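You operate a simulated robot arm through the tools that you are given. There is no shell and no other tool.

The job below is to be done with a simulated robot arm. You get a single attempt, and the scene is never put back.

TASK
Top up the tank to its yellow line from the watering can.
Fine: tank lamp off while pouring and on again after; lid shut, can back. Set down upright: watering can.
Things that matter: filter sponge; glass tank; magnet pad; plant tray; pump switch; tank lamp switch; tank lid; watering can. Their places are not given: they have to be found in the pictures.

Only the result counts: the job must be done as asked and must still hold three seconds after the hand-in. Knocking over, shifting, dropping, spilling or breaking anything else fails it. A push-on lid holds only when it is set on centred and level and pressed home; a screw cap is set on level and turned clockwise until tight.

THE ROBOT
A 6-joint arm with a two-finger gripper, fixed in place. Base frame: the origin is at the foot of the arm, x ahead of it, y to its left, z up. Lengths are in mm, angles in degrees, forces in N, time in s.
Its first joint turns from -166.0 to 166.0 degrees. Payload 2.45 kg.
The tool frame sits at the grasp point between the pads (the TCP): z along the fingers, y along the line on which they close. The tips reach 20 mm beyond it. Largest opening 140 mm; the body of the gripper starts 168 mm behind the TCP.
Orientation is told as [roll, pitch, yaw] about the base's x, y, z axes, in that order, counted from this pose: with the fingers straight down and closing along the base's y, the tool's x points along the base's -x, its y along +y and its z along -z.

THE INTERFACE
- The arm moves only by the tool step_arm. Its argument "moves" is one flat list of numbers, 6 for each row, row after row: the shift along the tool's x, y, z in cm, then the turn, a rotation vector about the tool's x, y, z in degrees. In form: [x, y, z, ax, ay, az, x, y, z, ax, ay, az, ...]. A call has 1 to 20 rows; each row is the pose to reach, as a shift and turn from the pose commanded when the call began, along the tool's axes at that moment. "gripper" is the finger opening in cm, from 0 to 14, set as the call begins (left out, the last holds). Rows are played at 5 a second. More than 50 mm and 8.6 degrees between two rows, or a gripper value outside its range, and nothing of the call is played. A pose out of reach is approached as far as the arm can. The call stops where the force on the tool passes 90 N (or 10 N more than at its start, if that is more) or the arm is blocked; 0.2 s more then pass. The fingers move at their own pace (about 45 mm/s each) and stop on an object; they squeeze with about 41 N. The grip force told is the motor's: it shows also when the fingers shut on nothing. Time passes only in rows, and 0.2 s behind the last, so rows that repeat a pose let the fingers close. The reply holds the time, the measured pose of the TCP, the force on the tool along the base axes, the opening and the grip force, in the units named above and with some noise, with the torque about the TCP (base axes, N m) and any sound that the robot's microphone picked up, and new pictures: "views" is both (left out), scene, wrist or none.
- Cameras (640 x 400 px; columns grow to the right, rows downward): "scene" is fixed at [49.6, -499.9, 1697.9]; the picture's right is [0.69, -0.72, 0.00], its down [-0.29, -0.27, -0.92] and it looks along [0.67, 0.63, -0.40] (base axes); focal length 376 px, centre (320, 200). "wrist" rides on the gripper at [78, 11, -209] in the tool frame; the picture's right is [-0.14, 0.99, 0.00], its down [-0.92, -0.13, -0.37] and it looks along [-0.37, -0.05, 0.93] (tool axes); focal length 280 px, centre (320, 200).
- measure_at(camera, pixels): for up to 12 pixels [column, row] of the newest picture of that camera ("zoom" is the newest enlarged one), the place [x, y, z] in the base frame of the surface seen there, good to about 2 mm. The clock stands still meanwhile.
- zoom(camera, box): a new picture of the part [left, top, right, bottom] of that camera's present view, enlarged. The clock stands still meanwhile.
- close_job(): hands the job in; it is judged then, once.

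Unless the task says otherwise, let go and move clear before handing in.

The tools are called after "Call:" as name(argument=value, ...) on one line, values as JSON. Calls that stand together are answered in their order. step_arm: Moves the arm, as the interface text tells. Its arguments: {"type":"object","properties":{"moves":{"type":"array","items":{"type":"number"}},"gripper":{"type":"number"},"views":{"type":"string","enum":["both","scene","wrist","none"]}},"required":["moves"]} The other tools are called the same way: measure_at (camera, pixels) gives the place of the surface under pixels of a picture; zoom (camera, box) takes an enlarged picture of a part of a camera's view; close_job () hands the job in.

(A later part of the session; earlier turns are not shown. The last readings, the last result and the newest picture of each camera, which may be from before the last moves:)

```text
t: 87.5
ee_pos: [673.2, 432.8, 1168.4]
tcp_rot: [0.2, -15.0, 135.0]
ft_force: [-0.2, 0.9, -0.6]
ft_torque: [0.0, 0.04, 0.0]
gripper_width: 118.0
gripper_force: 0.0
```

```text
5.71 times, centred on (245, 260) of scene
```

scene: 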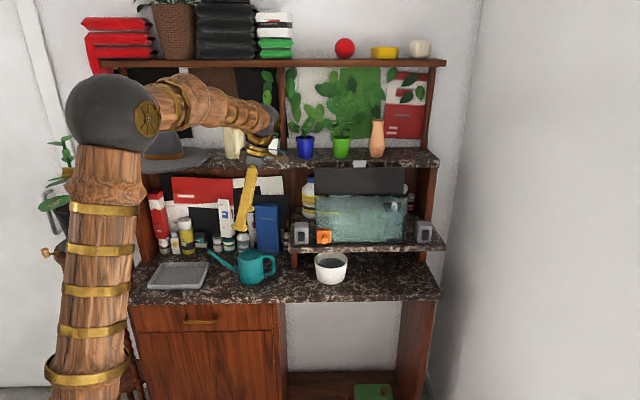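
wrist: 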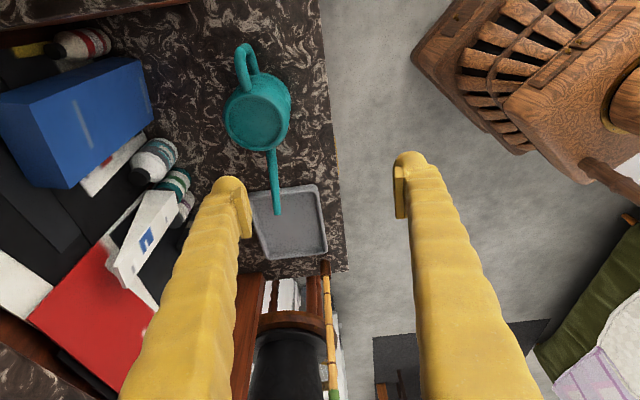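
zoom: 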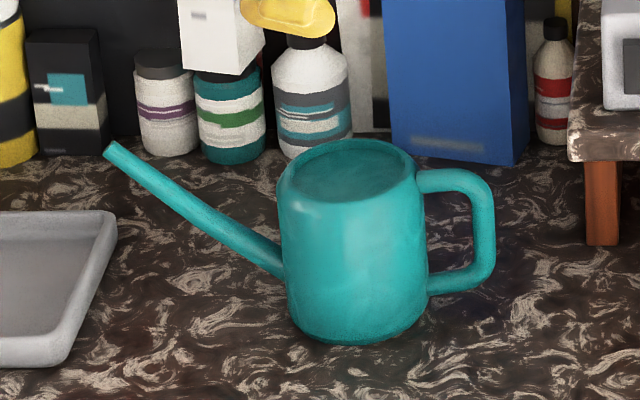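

The can is back exactly where it was. Now for the lid: I'll swing the hand back in front of the tank, high, with the fingers opened to 70 mm and pointing 75° down.

Call:
step_arm(moves=[2.55, 0.67, -2.86, 1.94, 0, 7.24, 5.1, 1.33, -5.72, 3.88, 0, 14.49, 7.64, 2.0, -8.57, 5.83, 0, 21.73, 10.19, 2.67, -11.43, 7.77, 0, 28.98, 12.74, 3.33, -14.29, 9.71, 0, 36.22, 15.29, 4.0, -17.15, 11.65, 0, 43.46, 17.84, 4.67, -20.0, 13.59, 0, 50.71, 20.38, 5.33, -22.86, 15.54, 0, 57.95, 22.93, 6.0, -25.72, 17.48, 0, 65.2, 25.48, 6.67, -28.58, 19.42, 0, 72.44, 28.03, 7.33, -31.44, 21.36, 0, 79.68, 30.57, 8.0, -34.29, 23.3, 0, 86.93], gripper=7, views="both")

Call:
zoom(camera="scene", box=[290, 130, 440, 250])

Call:
measure_at(camera="zoom", pixels=[[285, 112], [320, 112], [302, 105], [302, 112], [302, 122], [200, 150], [200, 210], [400, 150], [400, 210], [240, 150], [240, 210], [350, 210]])

```text
t: 90.1
ee_pos: [886.2, 103.8, 1423.9]
tcp_rot: [0.2, -14.9, 44.7]
ft_force: [0.5, 0.5, 0.1]
ft_torque: [0.02, -0.05, -0.02]
gripper_width: 69.8
gripper_force: 0.0
```

scene: 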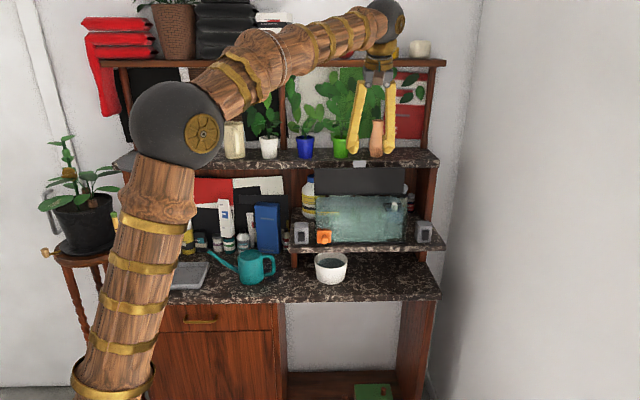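
wrist: 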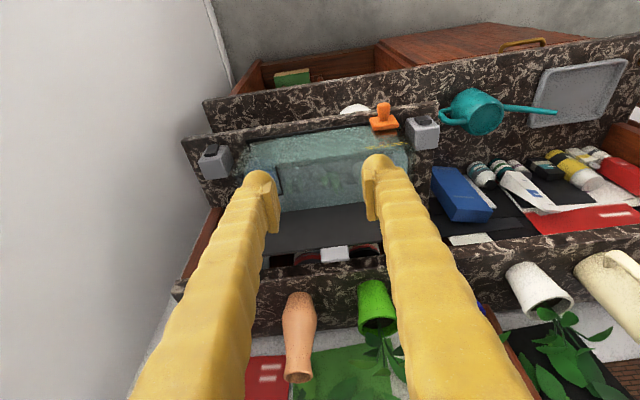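

```text
3.33 times, centred on (365, 190) of scene
```

zoom: 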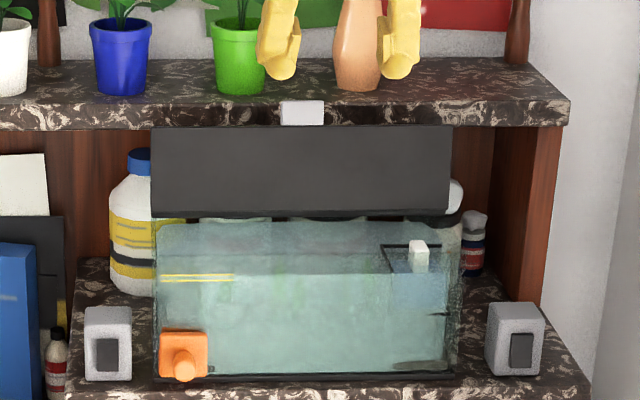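

```text
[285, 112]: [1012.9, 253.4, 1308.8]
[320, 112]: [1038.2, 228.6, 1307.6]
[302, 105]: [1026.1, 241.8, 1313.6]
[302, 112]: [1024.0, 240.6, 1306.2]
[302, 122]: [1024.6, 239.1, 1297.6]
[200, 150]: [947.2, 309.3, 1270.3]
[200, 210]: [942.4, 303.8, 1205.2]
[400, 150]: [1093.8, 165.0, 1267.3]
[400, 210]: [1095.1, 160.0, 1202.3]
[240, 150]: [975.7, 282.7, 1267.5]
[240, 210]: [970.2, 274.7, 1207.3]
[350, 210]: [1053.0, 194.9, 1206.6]
```

The tab sits at s≈554, d≈894–898, z≈1294–1316, clear of the shelf edge. I'll move above it along the finger axis before straddling it.

Call:
step_arm(moves=[-3.2, -0.02, 1.89, 0, 0, 0, -6.39, -0.04, 3.78, 0, 0, 0, -9.59, -0.06, 5.68, 0, 0, 0, -12.78, -0.07, 7.57, 0, 0, 0, -15.98, -0.07, 9.46, 0, 0, 0], views="both")

Call:
zoom(camera="wrist", box=[240, 130, 400, 250])

Call:
zoom(camera="scene", box=[330, 120, 400, 190])

```text
t: 91.3
ee_pos: [1014.0, 228.0, 1376.4]
tcp_rot: [0.1, -15.0, 44.9]
ft_force: [-0.5, -0.4, 0.6]
ft_torque: [-0.01, -0.07, 0.01]
gripper_width: 69.9
gripper_force: 0.1
```

scene: 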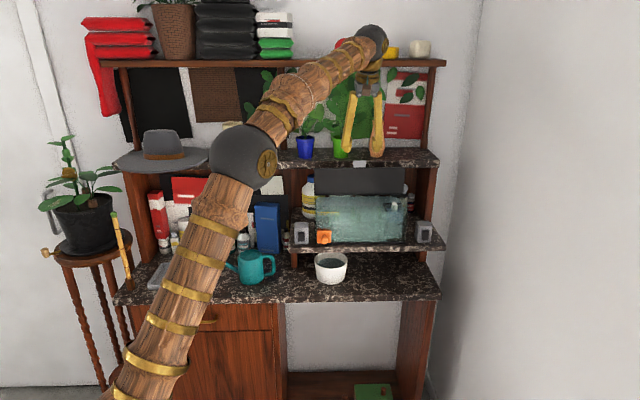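
wrist: 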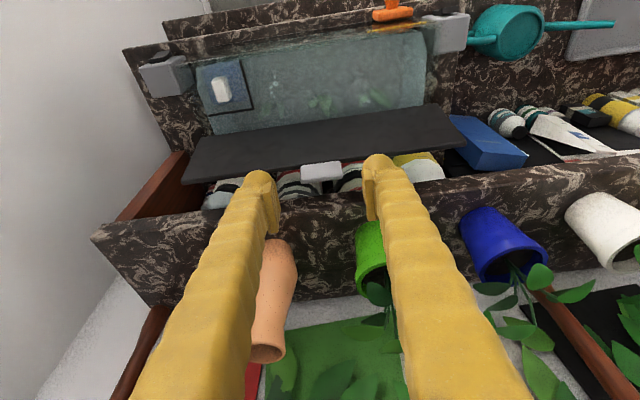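

```text
3.33 times, centred on (320, 190) of wrist
```

zoom: 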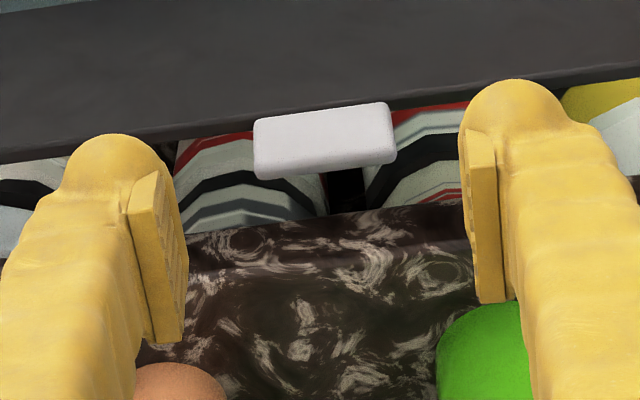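

```text
5.71 times, centred on (365, 155) of scene
```

zoom: 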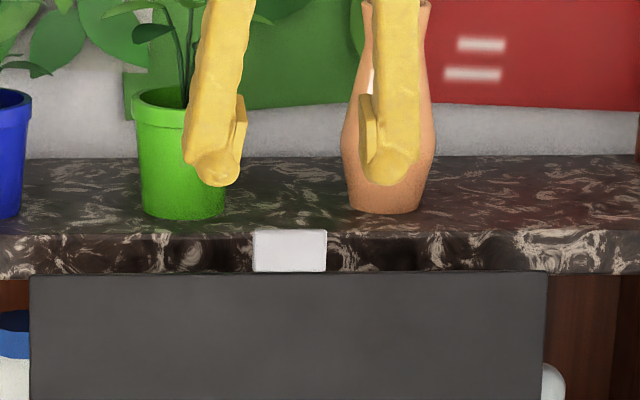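

The tab is centred between the pads. I'll advance 58 mm along the fingers to straddle it.

Call:
step_arm(moves=[0, 0.08, 2, 0, 0, 0, 0, 0.12, 4, 0, 0, 0, 0, 0.15, 5.8, 0, 0, 0], views="both")

Call:
zoom(camera="scene", box=[330, 120, 400, 190])

Call:
zoom(camera="wrist", box=[240, 130, 400, 250])

```text
t: 92.1
ee_pos: [1024.6, 241.6, 1317.4]
tcp_rot: [0.2, -14.9, 45.0]
ft_force: [0.5, -0.1, -0.2]
ft_torque: [0.0, 0.01, -0.04]
gripper_width: 69.8
gripper_force: 0.1
```

scene: 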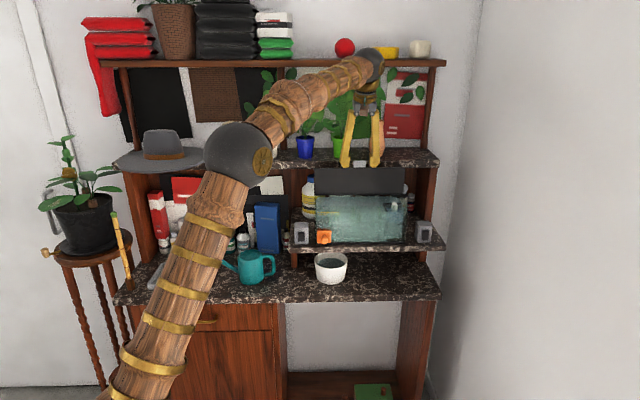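
wrist: 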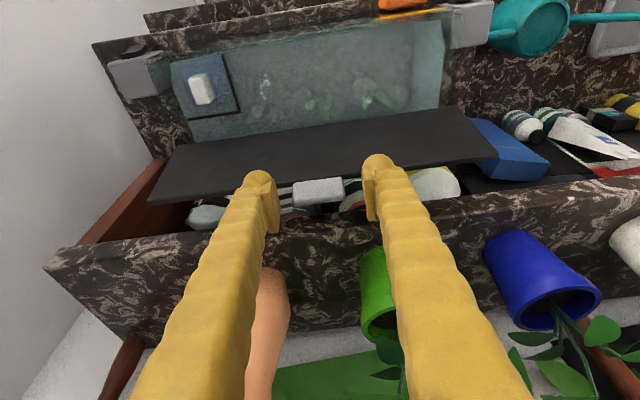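

```text
5.71 times, centred on (365, 155) of scene
```

zoom: 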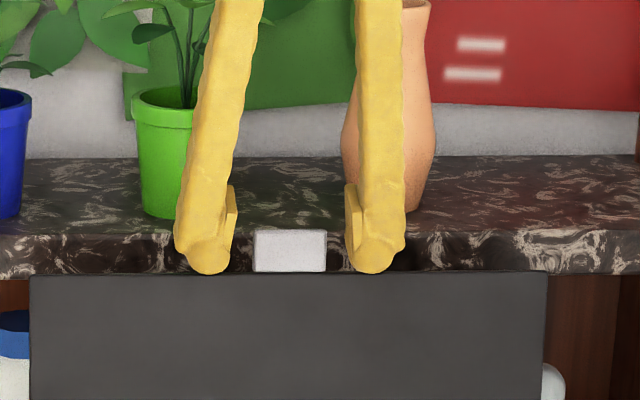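

```text
3.33 times, centred on (320, 190) of wrist
```

zoom: 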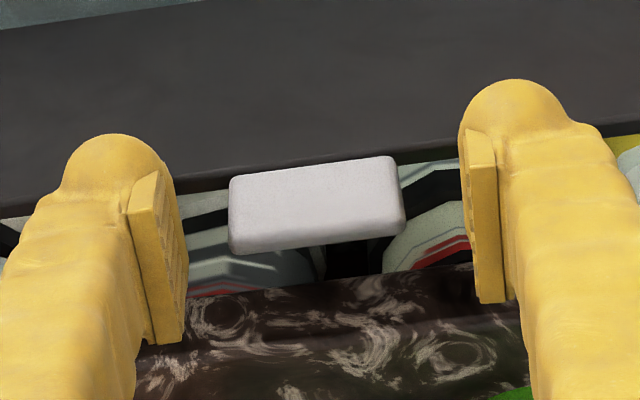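

The fingers straddle the tab, with the tips nearly level with the lid edge. I'll back off 3 mm and close on the tab.

Call:
step_arm(moves=[0, 0, -0.3, 0, 0, 0], views="none")

Call:
step_arm(moves=[0, 0, 0, 0, 0, 0, 0, 0, 0, 0, 0, 0, 0, 0, 0, 0, 0, 0, 0, 0, 0, 0, 0, 0], gripper=3, views="wrist")

```text
t: 92.5
ee_pos: [1021.6, 239.1, 1319.4]
tcp_rot: [0.0, -15.0, 44.9]
ft_force: [-0.2, -0.3, 0.1]
ft_torque: [-0.02, 0.02, 0.03]
gripper_width: 69.9
gripper_force: 0.1
```

```text
t: 93.5
ee_pos: [1023.8, 239.4, 1319.8]
tcp_rot: [0.0, -14.9, 44.8]
ft_force: [21.1, -18.3, 3.3]
ft_torque: [-0.01, -0.43, -0.17]
gripper_width: 42.8
gripper_force: 44.5
```

wrist: 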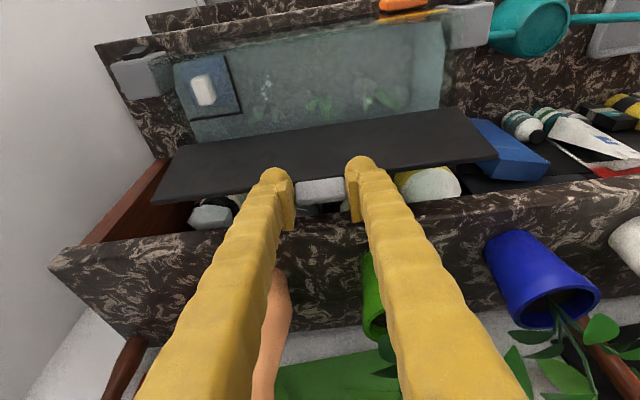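

The tab is gripped at 42.8 mm with about 28 N sideways. I'll ease 1.2 mm right and pull the lid forward through vertical to about 75°.

Call:
step_arm(moves=[0, -0.12, 0, 0, 0, 0, 0.73, -0.12, -0.25, 0, 0, 0, 1.47, -0.12, -0.45, 0, 0, 0, 2.22, -0.12, -0.6, 0, 0, 0, 2.98, -0.12, -0.69, 0, 0, 0, 3.94, -0.12, -0.74, 0, 0, 0], views="scene")

Call:
zoom(camera="scene", box=[290, 130, 440, 250])

Call:
measure_at(camera="zoom", pixels=[[200, 150], [200, 180], [200, 210], [400, 150], [400, 180], [400, 210], [240, 150], [240, 210], [350, 150], [350, 210]])

```text
t: 94.9
ee_pos: [994.7, 210.9, 1316.3]
tcp_rot: [0.2, -14.9, 44.8]
ft_force: [25.9, -9.3, -3.9]
ft_torque: [0.79, -1.0, -0.23]
gripper_width: 42.8
gripper_force: 44.7
```

scene: 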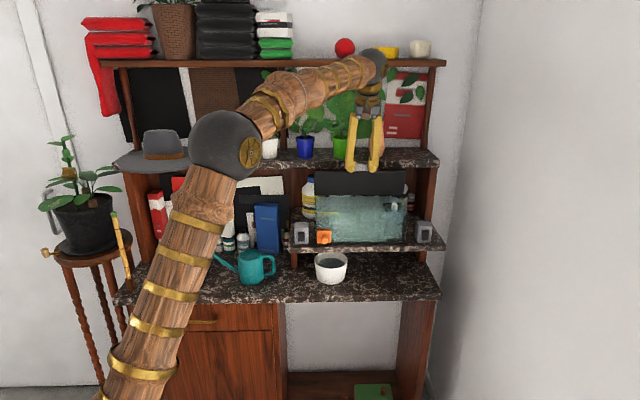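

```text
3.33 times, centred on (365, 190) of scene
```

zoom: 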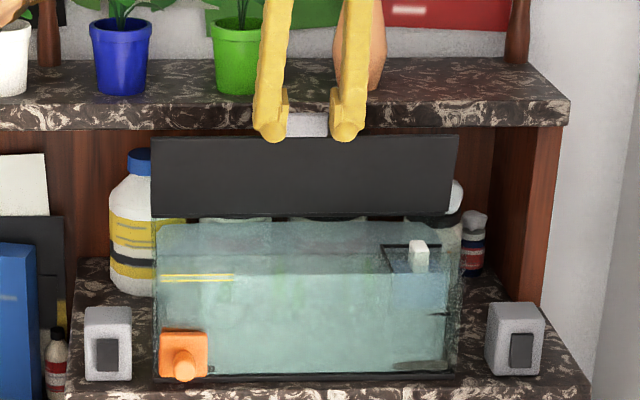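

```text
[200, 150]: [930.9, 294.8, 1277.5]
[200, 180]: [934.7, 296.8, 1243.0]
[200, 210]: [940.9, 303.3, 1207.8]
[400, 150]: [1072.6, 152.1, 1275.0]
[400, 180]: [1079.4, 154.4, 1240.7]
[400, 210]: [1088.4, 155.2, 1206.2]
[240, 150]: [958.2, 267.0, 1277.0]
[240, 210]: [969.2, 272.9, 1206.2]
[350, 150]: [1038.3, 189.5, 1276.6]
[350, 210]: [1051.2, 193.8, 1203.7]
```

The lid is at about 80° and following. I'll ease 1 mm right and lower it 40° along the arc, rotating the hand with it.

Call:
step_arm(moves=[1.06, -0.1, 0.05, 0, -5, 0, 2.11, -0.1, 0.18, 0, -10, 0, 3.15, -0.1, 0.41, 0, -15, 0, 4.16, -0.1, 0.73, 0, -20, 0, 5.14, -0.1, 1.14, 0, -25, 0, 6.09, -0.1, 1.63, 0, -30, 0, 6.98, -0.1, 2.2, 0, -35, 0, 7.82, -0.1, 2.85, 0, -40, 0], views="both")

Call:
zoom(camera="scene", box=[290, 130, 440, 250])

Call:
measure_at(camera="wrist", pixels=[[320, 185], [320, 194], [235, 185], [235, 200], [420, 162], [420, 175], [470, 160], [180, 200], [320, 178], [300, 170], [330, 168], [400, 170]])

```text
t: 96.7
ee_pos: [945.9, 162.5, 1268.2]
tcp_rot: [0.2, -54.9, 44.7]
ft_force: [15.6, 7.7, -19.8]
ft_torque: [-0.37, 0.7, -0.26]
gripper_width: 42.9
gripper_force: 44.9
```

scene: 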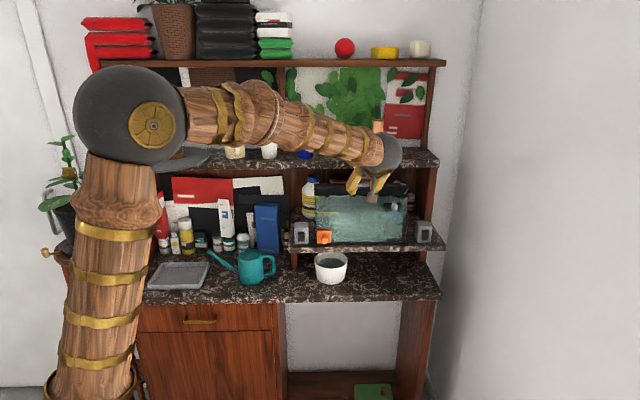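
wrist: 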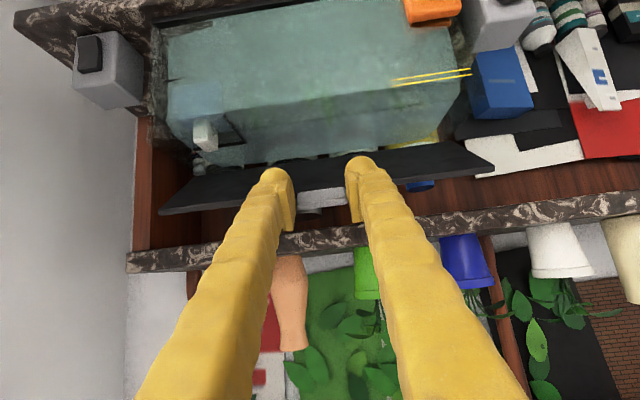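

```text
3.33 times, centred on (365, 190) of scene
```

zoom: 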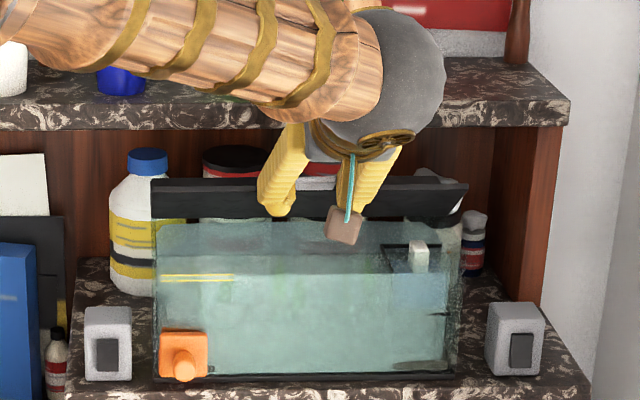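

```text
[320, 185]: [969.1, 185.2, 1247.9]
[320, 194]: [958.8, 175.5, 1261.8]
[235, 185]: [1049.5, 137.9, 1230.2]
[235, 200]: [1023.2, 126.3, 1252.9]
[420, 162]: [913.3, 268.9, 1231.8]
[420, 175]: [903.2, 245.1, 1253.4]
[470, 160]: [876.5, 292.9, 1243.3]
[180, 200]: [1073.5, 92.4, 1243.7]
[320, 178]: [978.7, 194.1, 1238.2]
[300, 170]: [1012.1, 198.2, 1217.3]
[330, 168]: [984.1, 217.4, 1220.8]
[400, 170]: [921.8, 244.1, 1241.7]
```

The lid is at about 39° with modest forces. I'll lower it another 28° along the arc, easing inward 2 mm.

Call:
step_arm(moves=[0, 0, 0.2, 0, 0, 0, 1.06, 0, 0.25, 0, -5, 0, 2.12, 0, 0.39, 0, -10, 0, 3.16, 0, 0.62, 0, -15, 0, 4.17, 0, 0.94, 0, -20, 0, 5.16, 0, 1.34, 0, -25, 0, 5.73, 0, 1.63, 0, -28, 0], views="both")

Call:
zoom(camera="scene", box=[290, 150, 440, 260])

Call:
measure_at(camera="wrist", pixels=[[320, 185], [320, 194], [235, 185], [235, 200], [420, 162], [420, 175], [470, 160], [180, 200], [320, 178], [300, 170], [330, 168], [400, 170]])

```text
t: 98.3
ee_pos: [934.6, 149.1, 1211.4]
tcp_rot: [0.3, -82.9, 44.6]
ft_force: [14.5, 24.0, -2.2]
ft_torque: [0.03, 0.17, 0.01]
gripper_width: 43.0
gripper_force: 44.8
```

scene: 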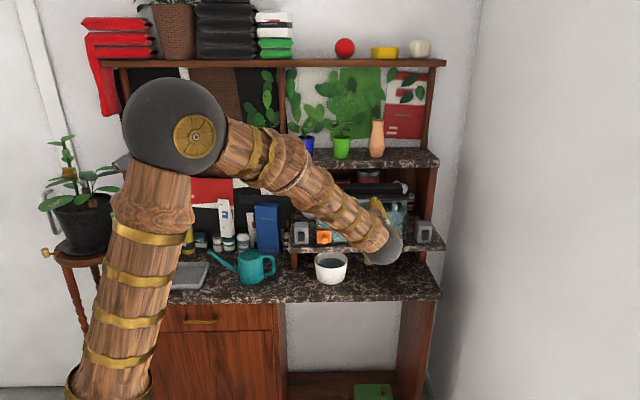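
wrist: 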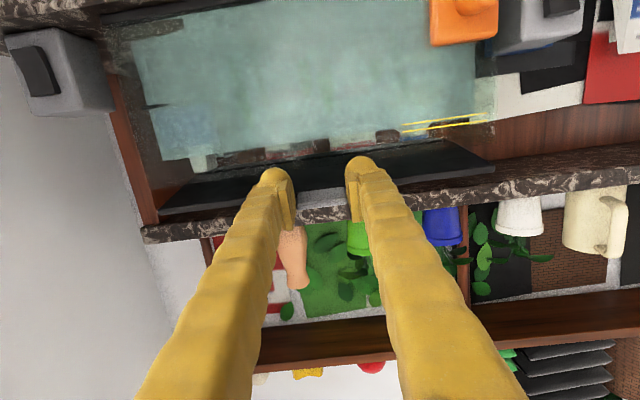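

```text
3.64 times, centred on (365, 205) of scene
```

zoom: 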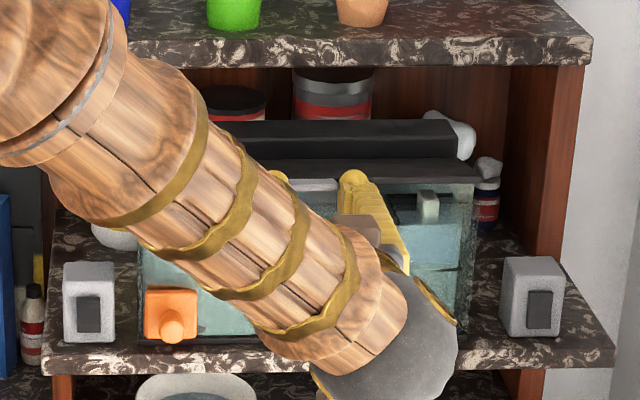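

```text
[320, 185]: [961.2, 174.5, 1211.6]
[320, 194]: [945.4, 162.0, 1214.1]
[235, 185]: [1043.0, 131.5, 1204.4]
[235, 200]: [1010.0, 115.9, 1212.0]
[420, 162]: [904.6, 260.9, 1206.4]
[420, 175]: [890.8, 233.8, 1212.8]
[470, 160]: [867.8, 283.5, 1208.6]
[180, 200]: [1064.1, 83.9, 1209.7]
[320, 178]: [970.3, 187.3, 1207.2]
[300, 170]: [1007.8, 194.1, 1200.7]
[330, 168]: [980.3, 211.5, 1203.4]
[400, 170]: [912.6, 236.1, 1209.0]
```

The lid is at about 12°. I'll lower it the last stretch, 17 mm down while levelling the fingers.

Call:
step_arm(moves=[0.42, 0, 0.05, 0, -1.75, 0, 0.85, 0, 0.1, 0, -3.5, 0, 1.27, 0, 0.15, 0, -5.25, 0, 1.69, 0, 0.21, 0, -7, 0], views="both")

Call:
measure_at(camera="wrist", pixels=[[320, 185], [320, 194], [235, 185], [235, 195], [420, 165], [420, 172], [470, 160], [180, 200], [320, 178], [300, 172], [330, 170], [400, 170]])

Call:
zoom(camera="scene", box=[290, 150, 440, 260])

Call:
measure_at(camera="zoom", pixels=[[400, 165], [420, 170], [440, 178], [460, 182], [430, 160], [410, 175], [470, 175], [450, 165], [300, 165], [320, 175], [290, 172], [310, 160]])

```text
t: 99.3
ee_pos: [932.6, 148.9, 1195.9]
tcp_rot: [67.6, -89.9, -22.7]
ft_force: [15.5, 12.9, 5.5]
ft_torque: [0.43, -0.41, 0.02]
gripper_width: 42.6
gripper_force: 44.9
```

scene: 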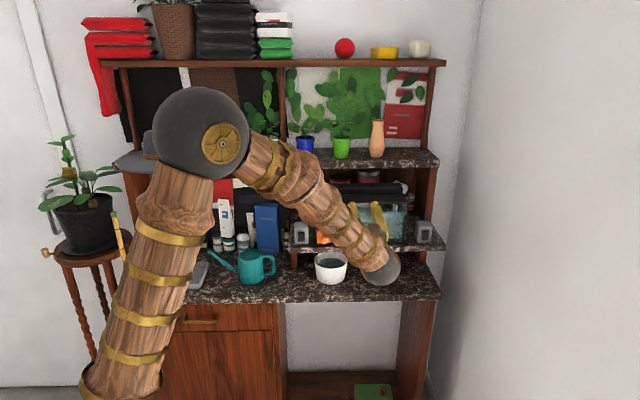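
wrist: 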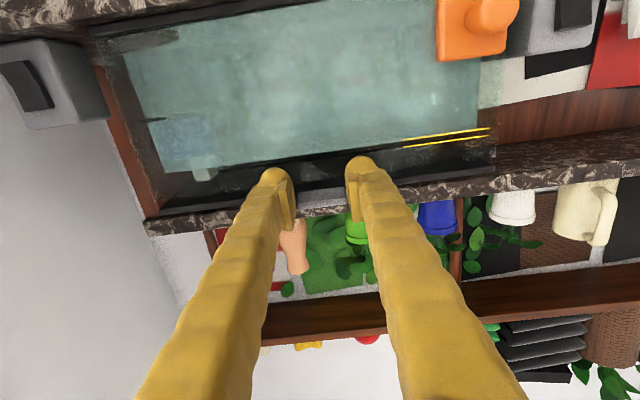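

```text
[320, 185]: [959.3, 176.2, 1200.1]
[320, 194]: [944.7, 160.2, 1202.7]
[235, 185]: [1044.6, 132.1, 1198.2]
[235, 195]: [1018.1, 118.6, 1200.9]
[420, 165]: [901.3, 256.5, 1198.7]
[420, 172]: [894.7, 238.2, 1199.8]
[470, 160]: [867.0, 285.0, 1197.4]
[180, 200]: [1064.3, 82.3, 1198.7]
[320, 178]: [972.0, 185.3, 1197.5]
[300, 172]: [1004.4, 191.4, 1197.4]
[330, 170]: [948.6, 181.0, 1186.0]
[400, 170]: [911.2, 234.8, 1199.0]
```

```text
3.64 times, centred on (365, 205) of scene
```

zoom: 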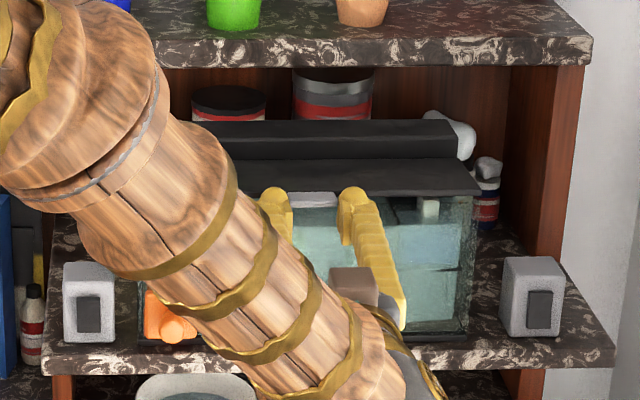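

```text
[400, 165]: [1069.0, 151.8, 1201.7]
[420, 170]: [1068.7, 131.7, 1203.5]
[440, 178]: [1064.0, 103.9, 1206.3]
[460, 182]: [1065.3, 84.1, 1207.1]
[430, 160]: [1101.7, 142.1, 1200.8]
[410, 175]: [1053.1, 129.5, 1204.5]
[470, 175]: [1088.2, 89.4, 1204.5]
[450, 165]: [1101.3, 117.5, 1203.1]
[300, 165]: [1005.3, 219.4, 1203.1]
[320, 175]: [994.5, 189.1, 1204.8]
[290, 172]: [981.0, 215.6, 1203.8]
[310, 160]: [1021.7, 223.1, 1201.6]
```

The lid is about 4° (6 mm) from shut. I'll lower 6 mm more and ease in 2 mm.

Call:
step_arm(moves=[0.2, 0, 0.1, 0, 0, 0, 0.4, 0, 0.2, 0, 0, 0, 0.6, 0, 0.2, 0, 0, 0], views="wrist")

Call:
zoom(camera="scene", box=[290, 150, 440, 260])

Call:
measure_at(camera="zoom", pixels=[[400, 165], [420, 170], [440, 178], [460, 182], [430, 160], [410, 175], [470, 175], [450, 165], [300, 165], [320, 175], [290, 172], [310, 160]])

Call:
measure_at(camera="wrist", pixels=[[320, 185], [320, 194], [235, 185], [235, 195], [420, 165], [420, 172], [470, 160], [180, 200], [320, 178], [300, 172], [330, 170], [400, 170]])

```text
t: 100.1
ee_pos: [934.2, 149.4, 1189.4]
tcp_rot: [48.8, -89.9, -3.8]
ft_force: [-19.6, -17.1, 5.7]
ft_torque: [0.74, -0.75, 0.05]
gripper_width: 42.6
gripper_force: 45.3
```

wrist: 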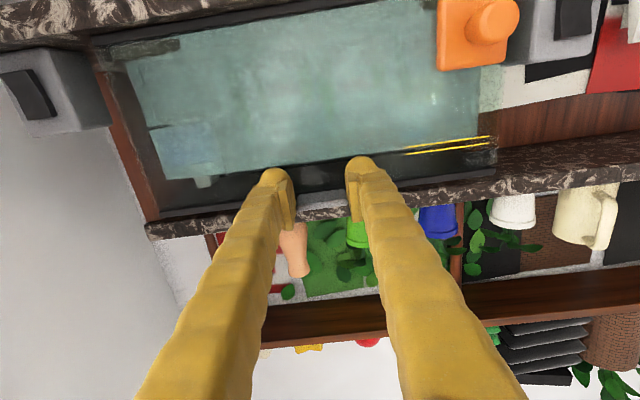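

```text
3.64 times, centred on (365, 205) of scene
```

zoom: 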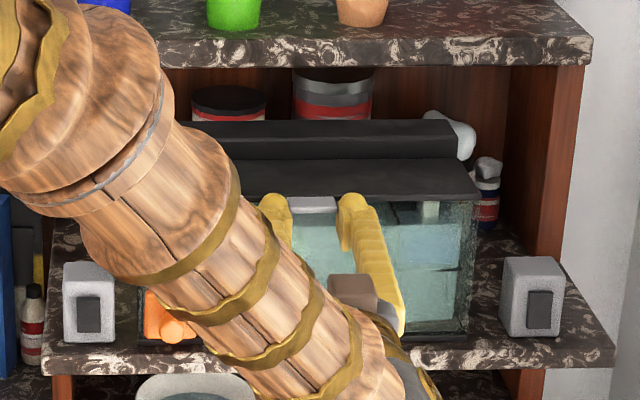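

```text
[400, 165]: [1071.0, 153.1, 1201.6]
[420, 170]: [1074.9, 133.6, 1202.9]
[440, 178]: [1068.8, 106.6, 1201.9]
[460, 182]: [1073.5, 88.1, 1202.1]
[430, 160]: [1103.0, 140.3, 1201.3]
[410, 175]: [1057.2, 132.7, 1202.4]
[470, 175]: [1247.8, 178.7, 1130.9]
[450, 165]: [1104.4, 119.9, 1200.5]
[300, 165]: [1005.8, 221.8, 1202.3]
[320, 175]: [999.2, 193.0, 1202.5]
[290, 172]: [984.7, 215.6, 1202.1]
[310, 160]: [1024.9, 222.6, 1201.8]
```

```text
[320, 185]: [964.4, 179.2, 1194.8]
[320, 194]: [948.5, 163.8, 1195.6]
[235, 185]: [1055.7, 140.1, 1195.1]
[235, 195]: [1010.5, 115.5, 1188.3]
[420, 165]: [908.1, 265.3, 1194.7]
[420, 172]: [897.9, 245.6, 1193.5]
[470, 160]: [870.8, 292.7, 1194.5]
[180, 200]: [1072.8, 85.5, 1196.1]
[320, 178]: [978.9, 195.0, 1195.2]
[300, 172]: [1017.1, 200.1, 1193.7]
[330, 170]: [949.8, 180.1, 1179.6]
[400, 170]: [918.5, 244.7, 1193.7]
```

The lid plate reads flat at z≈1202 (underside ≈1194.5). I'll release the tab and back away, then check it against its original height.

Call:
step_arm(moves=[0, 0, -0.1, 0, 0, 0, 0, 0, -0.1, 0, 0, 0, 0, 0, -0.1, 0, 0, 0, 0, 0, -2.5, 0, 0, 0, 0, 0, -6, 0, 0, 0, 0, 0, -10, 0, 0, 0], gripper=7, views="both")

Call:
zoom(camera="wrist", box=[220, 120, 420, 240])

Call:
measure_at(camera="zoom", pixels=[[320, 185], [320, 170], [280, 190], [360, 180], [300, 180], [340, 175], [320, 160], [200, 200], [450, 170], [400, 160], [250, 180], [320, 200]])

```text
t: 101.5
ee_pos: [862.7, 79.0, 1189.2]
tcp_rot: [46.6, -89.9, -1.7]
ft_force: [0.2, -0.1, -0.3]
ft_torque: [0.01, -0.02, 0.01]
gripper_width: 70.1
gripper_force: 0.1
```

scene: 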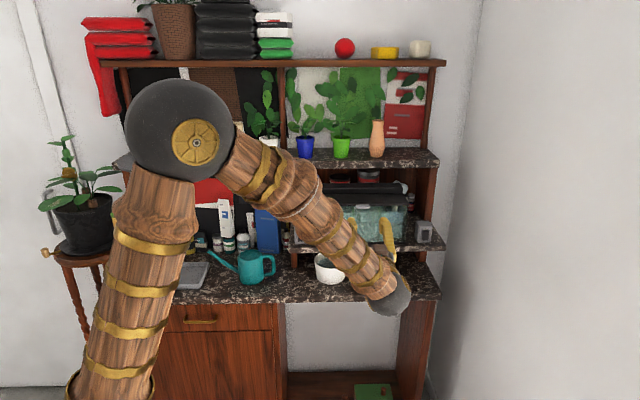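
wrist: 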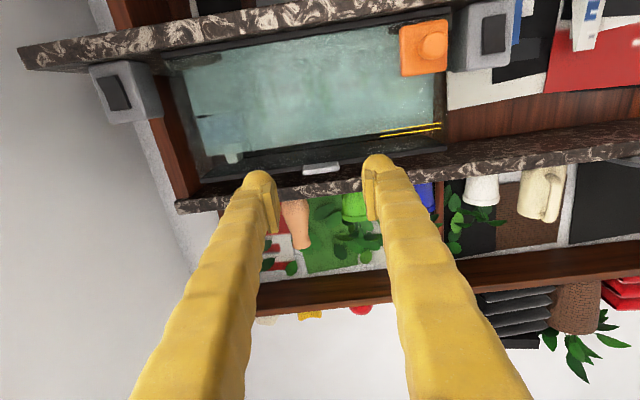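

```text
3.20 times, centred on (320, 180) of wrist
```

zoom: 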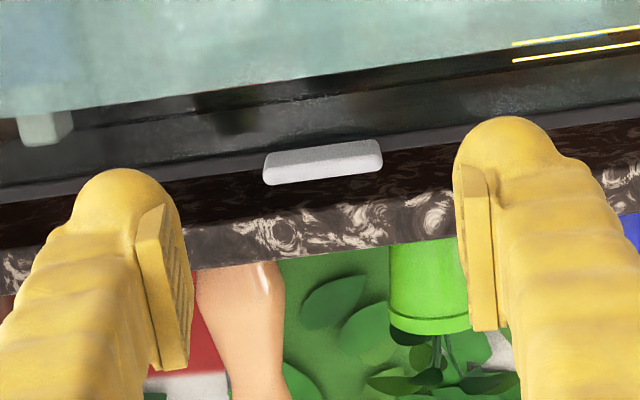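

```text
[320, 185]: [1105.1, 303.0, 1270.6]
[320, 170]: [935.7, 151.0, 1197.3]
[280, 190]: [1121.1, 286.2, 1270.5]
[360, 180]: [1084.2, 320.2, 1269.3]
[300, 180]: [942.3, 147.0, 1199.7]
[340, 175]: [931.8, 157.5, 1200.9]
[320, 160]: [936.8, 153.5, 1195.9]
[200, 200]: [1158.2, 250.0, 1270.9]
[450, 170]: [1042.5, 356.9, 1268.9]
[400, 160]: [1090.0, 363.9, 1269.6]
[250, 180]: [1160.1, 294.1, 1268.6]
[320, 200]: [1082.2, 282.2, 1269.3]
```

The tab is back at its original height (front face z≈1196–1201), so the lid is down. I'll close the fingers and move to the right switch, pointing slightly up to press its lower half.

Call:
step_arm(moves=[1.83, -3.41, 0.5, 0, -2, 0, 3.67, -6.83, 1.2, 0, -4, 0, 5.5, -10.24, 2.2, 0, -6, 0, 7.33, -13.65, 3.2, 0, -8, 0, 9.17, -17.07, 4.3, 0, -10, 0, 11.0, -20.48, 5.4, 0, -12, 0], gripper=0, views="both")

Call:
zoom(camera="wrist", box=[250, 110, 390, 230])

Call:
measure_at(camera="zoom", pixels=[[245, 70], [247, 85], [250, 110], [255, 135], [215, 100], [282, 100], [225, 150], [330, 140], [200, 60], [300, 60], [190, 170], [260, 60]])

```text
t: 102.9
ee_pos: [1044.7, -26.4, 1080.1]
tcp_rot: [179.8, -78.0, -135.1]
ft_force: [-0.1, 0.0, 0.1]
ft_torque: [-0.05, 0.01, -0.03]
gripper_width: 0.1
gripper_force: 29.3
```

scene: 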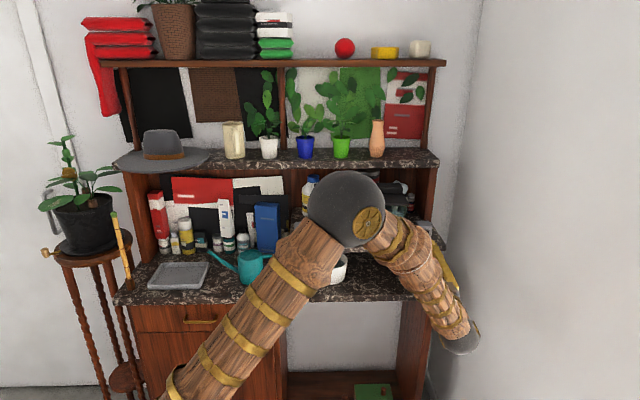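
wrist: 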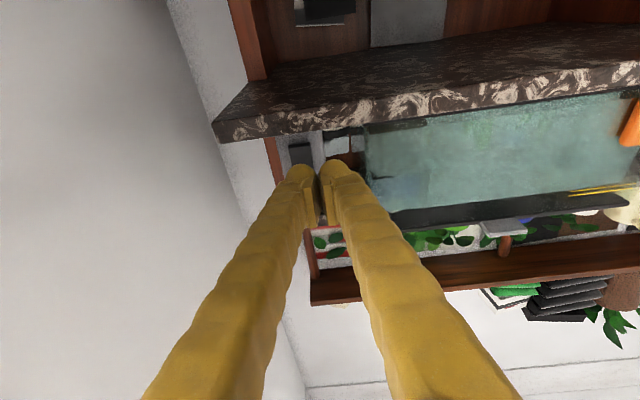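

```text
3.33 times, centred on (320, 170) of wrist
```

zoom: 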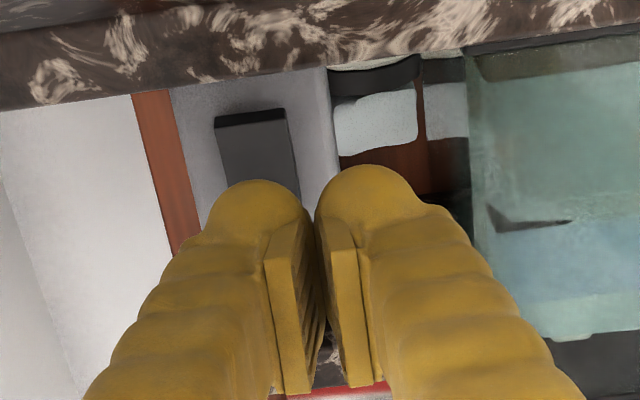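

```text
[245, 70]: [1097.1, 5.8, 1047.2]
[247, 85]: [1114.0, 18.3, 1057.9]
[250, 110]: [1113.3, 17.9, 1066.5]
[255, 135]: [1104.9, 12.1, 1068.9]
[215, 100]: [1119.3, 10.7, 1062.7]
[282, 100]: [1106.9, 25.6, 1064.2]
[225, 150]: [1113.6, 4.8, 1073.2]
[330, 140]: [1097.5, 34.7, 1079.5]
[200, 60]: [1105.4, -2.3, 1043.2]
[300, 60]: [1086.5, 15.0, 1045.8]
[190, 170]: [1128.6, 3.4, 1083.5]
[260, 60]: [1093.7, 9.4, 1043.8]
```

The right rocker's lower end is at zoom (255,135), s≈773, d≈790, z≈1069, ahead of the right lobe. I'll line up and advance to just short of contact.

Call:
step_arm(moves=[0.39, -0.25, -0.08, 0, 0, 0, 0.85, -0.25, 2.1, 0, 0, 0, 1.29, -0.25, 4.12, 0, 0, 0], views="none")

Call:
zoom(camera="wrist", box=[250, 110, 390, 230])

Call:
step_arm(moves=[0.04, 0, 0.2, 0, 0, 0, 0.08, 0, 0.4, 0, 0, 0], views="none")

Call:
step_arm(moves=[0.04, 0, 0.2, 0, 0, 0], views="none")

```text
t: 103.7
ee_pos: [1075.1, 1.4, 1073.1]
tcp_rot: [179.5, -78.1, -134.6]
ft_force: [0.1, 0.3, -0.3]
ft_torque: [-0.02, 0.02, 0.0]
gripper_width: 0.0
gripper_force: 29.4
```

```text
3.33 times, centred on (320, 170) of wrist
```

zoom: 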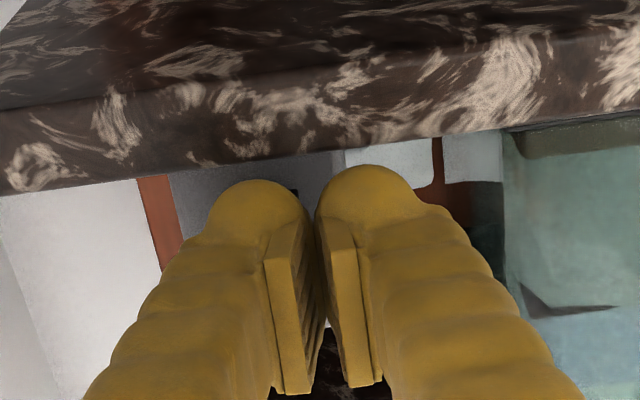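

```text
t: 104.3
ee_pos: [1079.3, 4.4, 1073.8]
tcp_rot: [179.4, -78.1, -134.7]
ft_force: [0.2, 0.7, -0.8]
ft_torque: [0.0, 0.0, -0.01]
gripper_width: 0.1
gripper_force: 29.1
```

```text
t: 104.7
ee_pos: [1081.8, 4.3, 1074.0]
tcp_rot: [179.5, -78.1, -134.7]
ft_force: [-1.3, -0.5, 0.0]
ft_torque: [-0.04, 0.0, 0.01]
gripper_width: 0.2
gripper_force: 29.6
```

At d≈768 with no contact yet; I'll raise 2 mm for clearance over the shelf edge and keep creeping in.

Call:
step_arm(moves=[-0.2, 0.05, 0.04, 0, 0, 0, -0.17, 0.05, 0.18, 0, 0, 0], views="none")

Call:
step_arm(moves=[0.02, 0, 0.1, 0, 0, 0], views="none")

Call:
step_arm(moves=[0.02, 0, 0.1, 0, 0, 0], views="none")

```text
t: 105.3
ee_pos: [1084.0, 6.3, 1077.1]
tcp_rot: [179.6, -78.2, -134.7]
ft_force: [-0.8, -0.6, -1.0]
ft_torque: [-0.01, 0.03, 0.02]
gripper_width: 0.0
gripper_force: 29.7
```

```text
t: 105.7
ee_pos: [1084.2, 7.2, 1076.9]
tcp_rot: [179.6, -78.1, -134.7]
ft_force: [0.2, 0.1, 0.8]
ft_torque: [-0.02, 0.02, -0.02]
gripper_width: 0.0
gripper_force: 29.4
```

```text
t: 106.1
ee_pos: [1085.1, 7.6, 1077.2]
tcp_rot: [179.6, -78.1, -134.7]
ft_force: [-9.6, -5.6, -0.5]
ft_torque: [-0.1, 0.09, -0.02]
gripper_width: 0.0
gripper_force: 28.7
```

Contact has begun at about 11 N. I'll push another half millimetre or so and check whether the lamp lights.

Call:
step_arm(moves=[0.01, 0, 0.06, 0, 0, 0], views="wrist")

Call:
step_arm(moves=[0.01, 0, 0.06, 0, 0, 0], views="wrist")

```text
t: 106.5
ee_pos: [1084.8, 7.1, 1077.2]
tcp_rot: [179.6, -78.0, -134.6]
ft_force: [-19.4, -9.4, -1.1]
ft_torque: [-0.09, 0.17, -0.04]
gripper_width: 0.0
gripper_force: 29.6
```

wrist: 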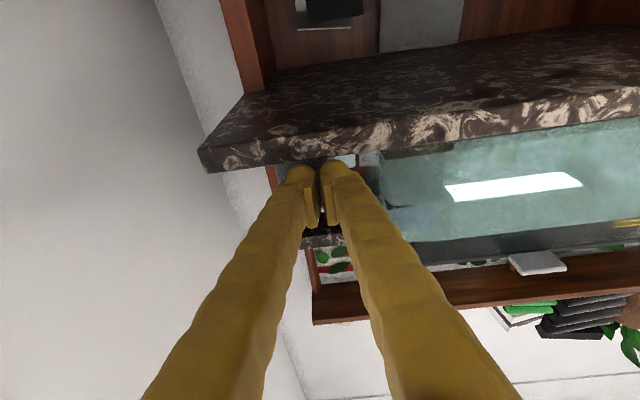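

```text
t: 106.9
ee_pos: [1085.0, 8.3, 1077.1]
tcp_rot: [179.6, -78.0, -134.7]
ft_force: [-27.2, -18.6, 0.7]
ft_torque: [-0.09, 0.22, -0.21]
gripper_width: 0.1
gripper_force: 29.6
```

wrist: 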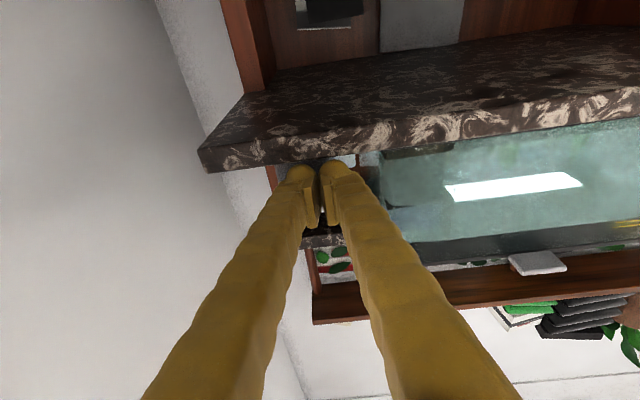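

The lamp is on again: a bright strip shows at wrist (513,187). I'll back off and rise to a viewing pose to check everything.

Call:
step_arm(moves=[-0.94, 0, -4.4, 0, 0, 0, -1.87, 0, -8.8, 0, 0, 0, -5.28, 2.51, -9.65, 0, 7.75, 0, -8.69, 5.02, -10.5, 0, 15.5, 0, -12.1, 7.53, -11.35, 0, 23.25, 0, -15.51, 10.04, -12.2, 0, 31, 0, -18.92, 12.55, -13.04, 0, 38.75, 0, -22.33, 15.06, -13.9, 0, 46.5, 0, -25.74, 17.57, -14.74, 0, 54.25, 0, -29.15, 20.08, -15.59, 0, 62, 0], views="both")

Call:
zoom(camera="scene", box=[280, 160, 450, 270])

Call:
zoom(camera="scene", box=[315, 207, 345, 219])

Call:
zoom(camera="scene", box=[310, 170, 440, 250])

```text
t: 109.1
ee_pos: [793.6, 1.0, 1329.1]
tcp_rot: [0.1, -39.8, 44.9]
ft_force: [-0.5, 0.0, -0.6]
ft_torque: [0.02, -0.03, 0.03]
gripper_width: 0.0
gripper_force: 29.6
```

scene: 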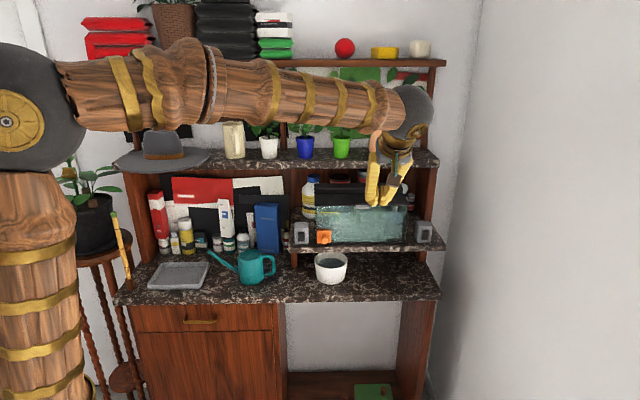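
wrist: 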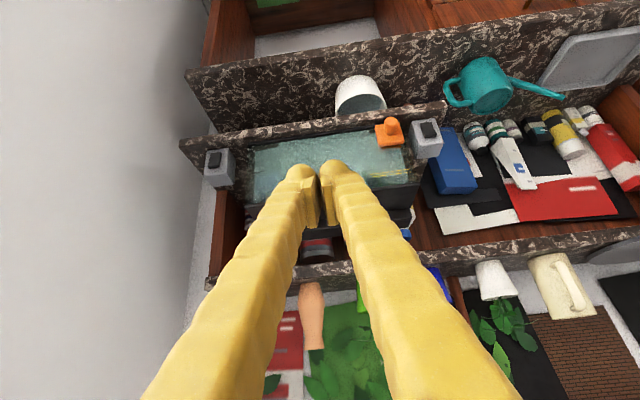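

```text
3.64 times, centred on (365, 215) of scene
```

zoom: 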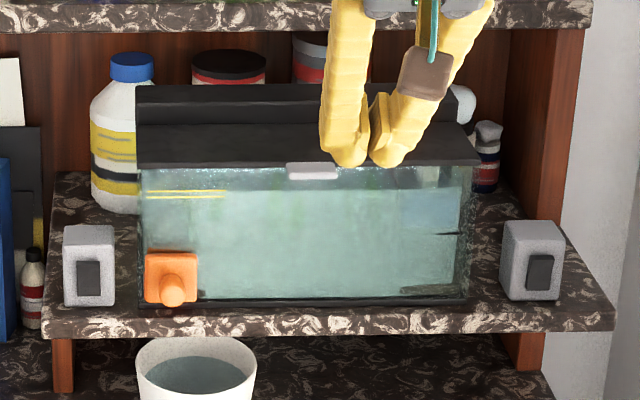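

```text
16.00 times, centred on (330, 213) of scene
```

zoom: 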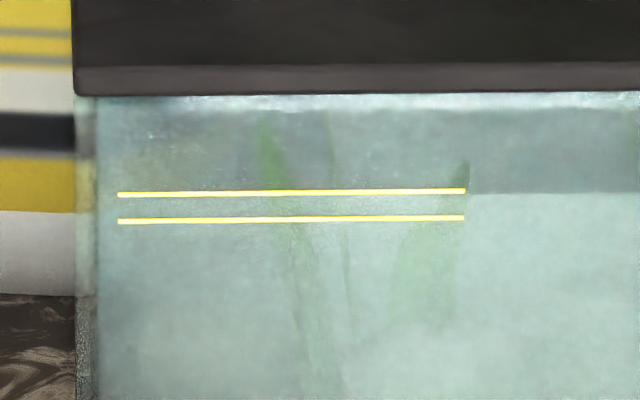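

```text
4.92 times, centred on (375, 210) of scene
```

zoom: 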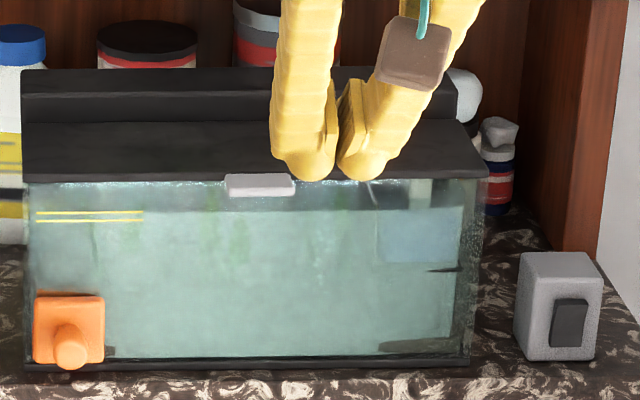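

The tank view now matches the starting picture, with the tab at zoom (225–293, 173–196), the lamp lit and the waterline between the lines. I'll confirm the lid height and that the pump's bubbles are running.

Call:
measure_at(camera="scene", pixels=[[318, 203], [335, 203], [345, 204], [405, 203], [330, 197], [400, 197], [318, 184], [397, 184], [363, 207], [340, 190], [252, 265], [211, 252]])

Call:
zoom(camera="scene", box=[340, 195, 410, 245])

Call:
zoom(camera="scene", box=[140, 220, 360, 310])

Call:
zoom(camera="wrist", box=[190, 100, 450, 260])

```text
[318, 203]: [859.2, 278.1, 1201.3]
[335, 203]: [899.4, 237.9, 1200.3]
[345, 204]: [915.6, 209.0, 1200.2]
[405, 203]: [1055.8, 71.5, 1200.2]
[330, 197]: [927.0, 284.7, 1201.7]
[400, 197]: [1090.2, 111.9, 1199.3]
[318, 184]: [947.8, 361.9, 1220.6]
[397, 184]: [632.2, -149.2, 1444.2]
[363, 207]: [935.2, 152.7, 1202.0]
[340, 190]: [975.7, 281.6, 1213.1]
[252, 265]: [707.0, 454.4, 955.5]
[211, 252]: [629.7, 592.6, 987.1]
```

```text
8.00 times, centred on (375, 220) of scene
```

zoom: 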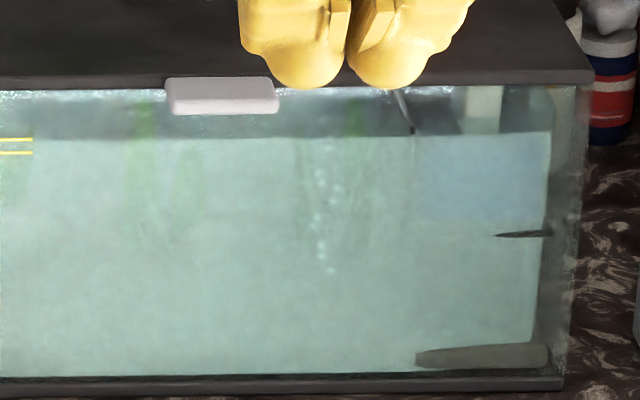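

```text
2.91 times, centred on (250, 265) of scene
```

zoom: 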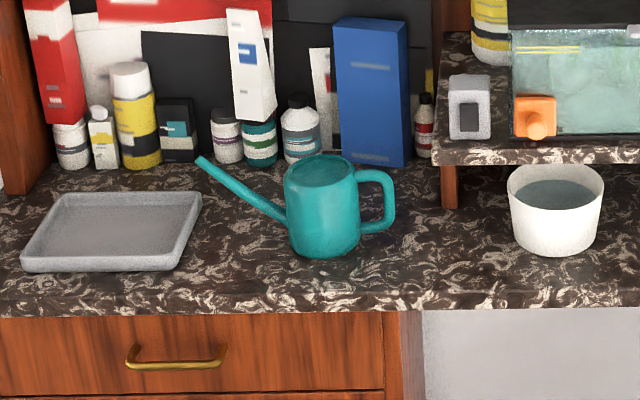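

```text
2.46 times, centred on (320, 180) of wrist
```

zoom: 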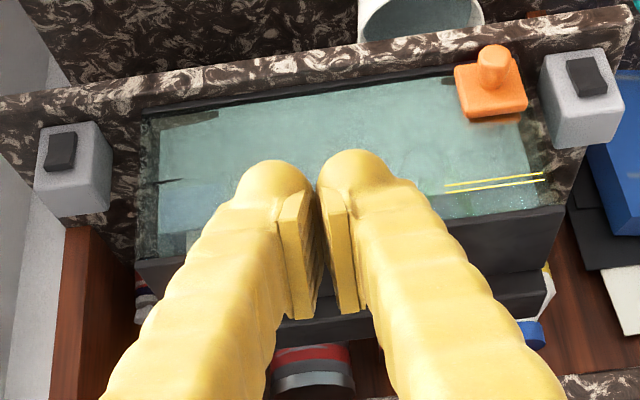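

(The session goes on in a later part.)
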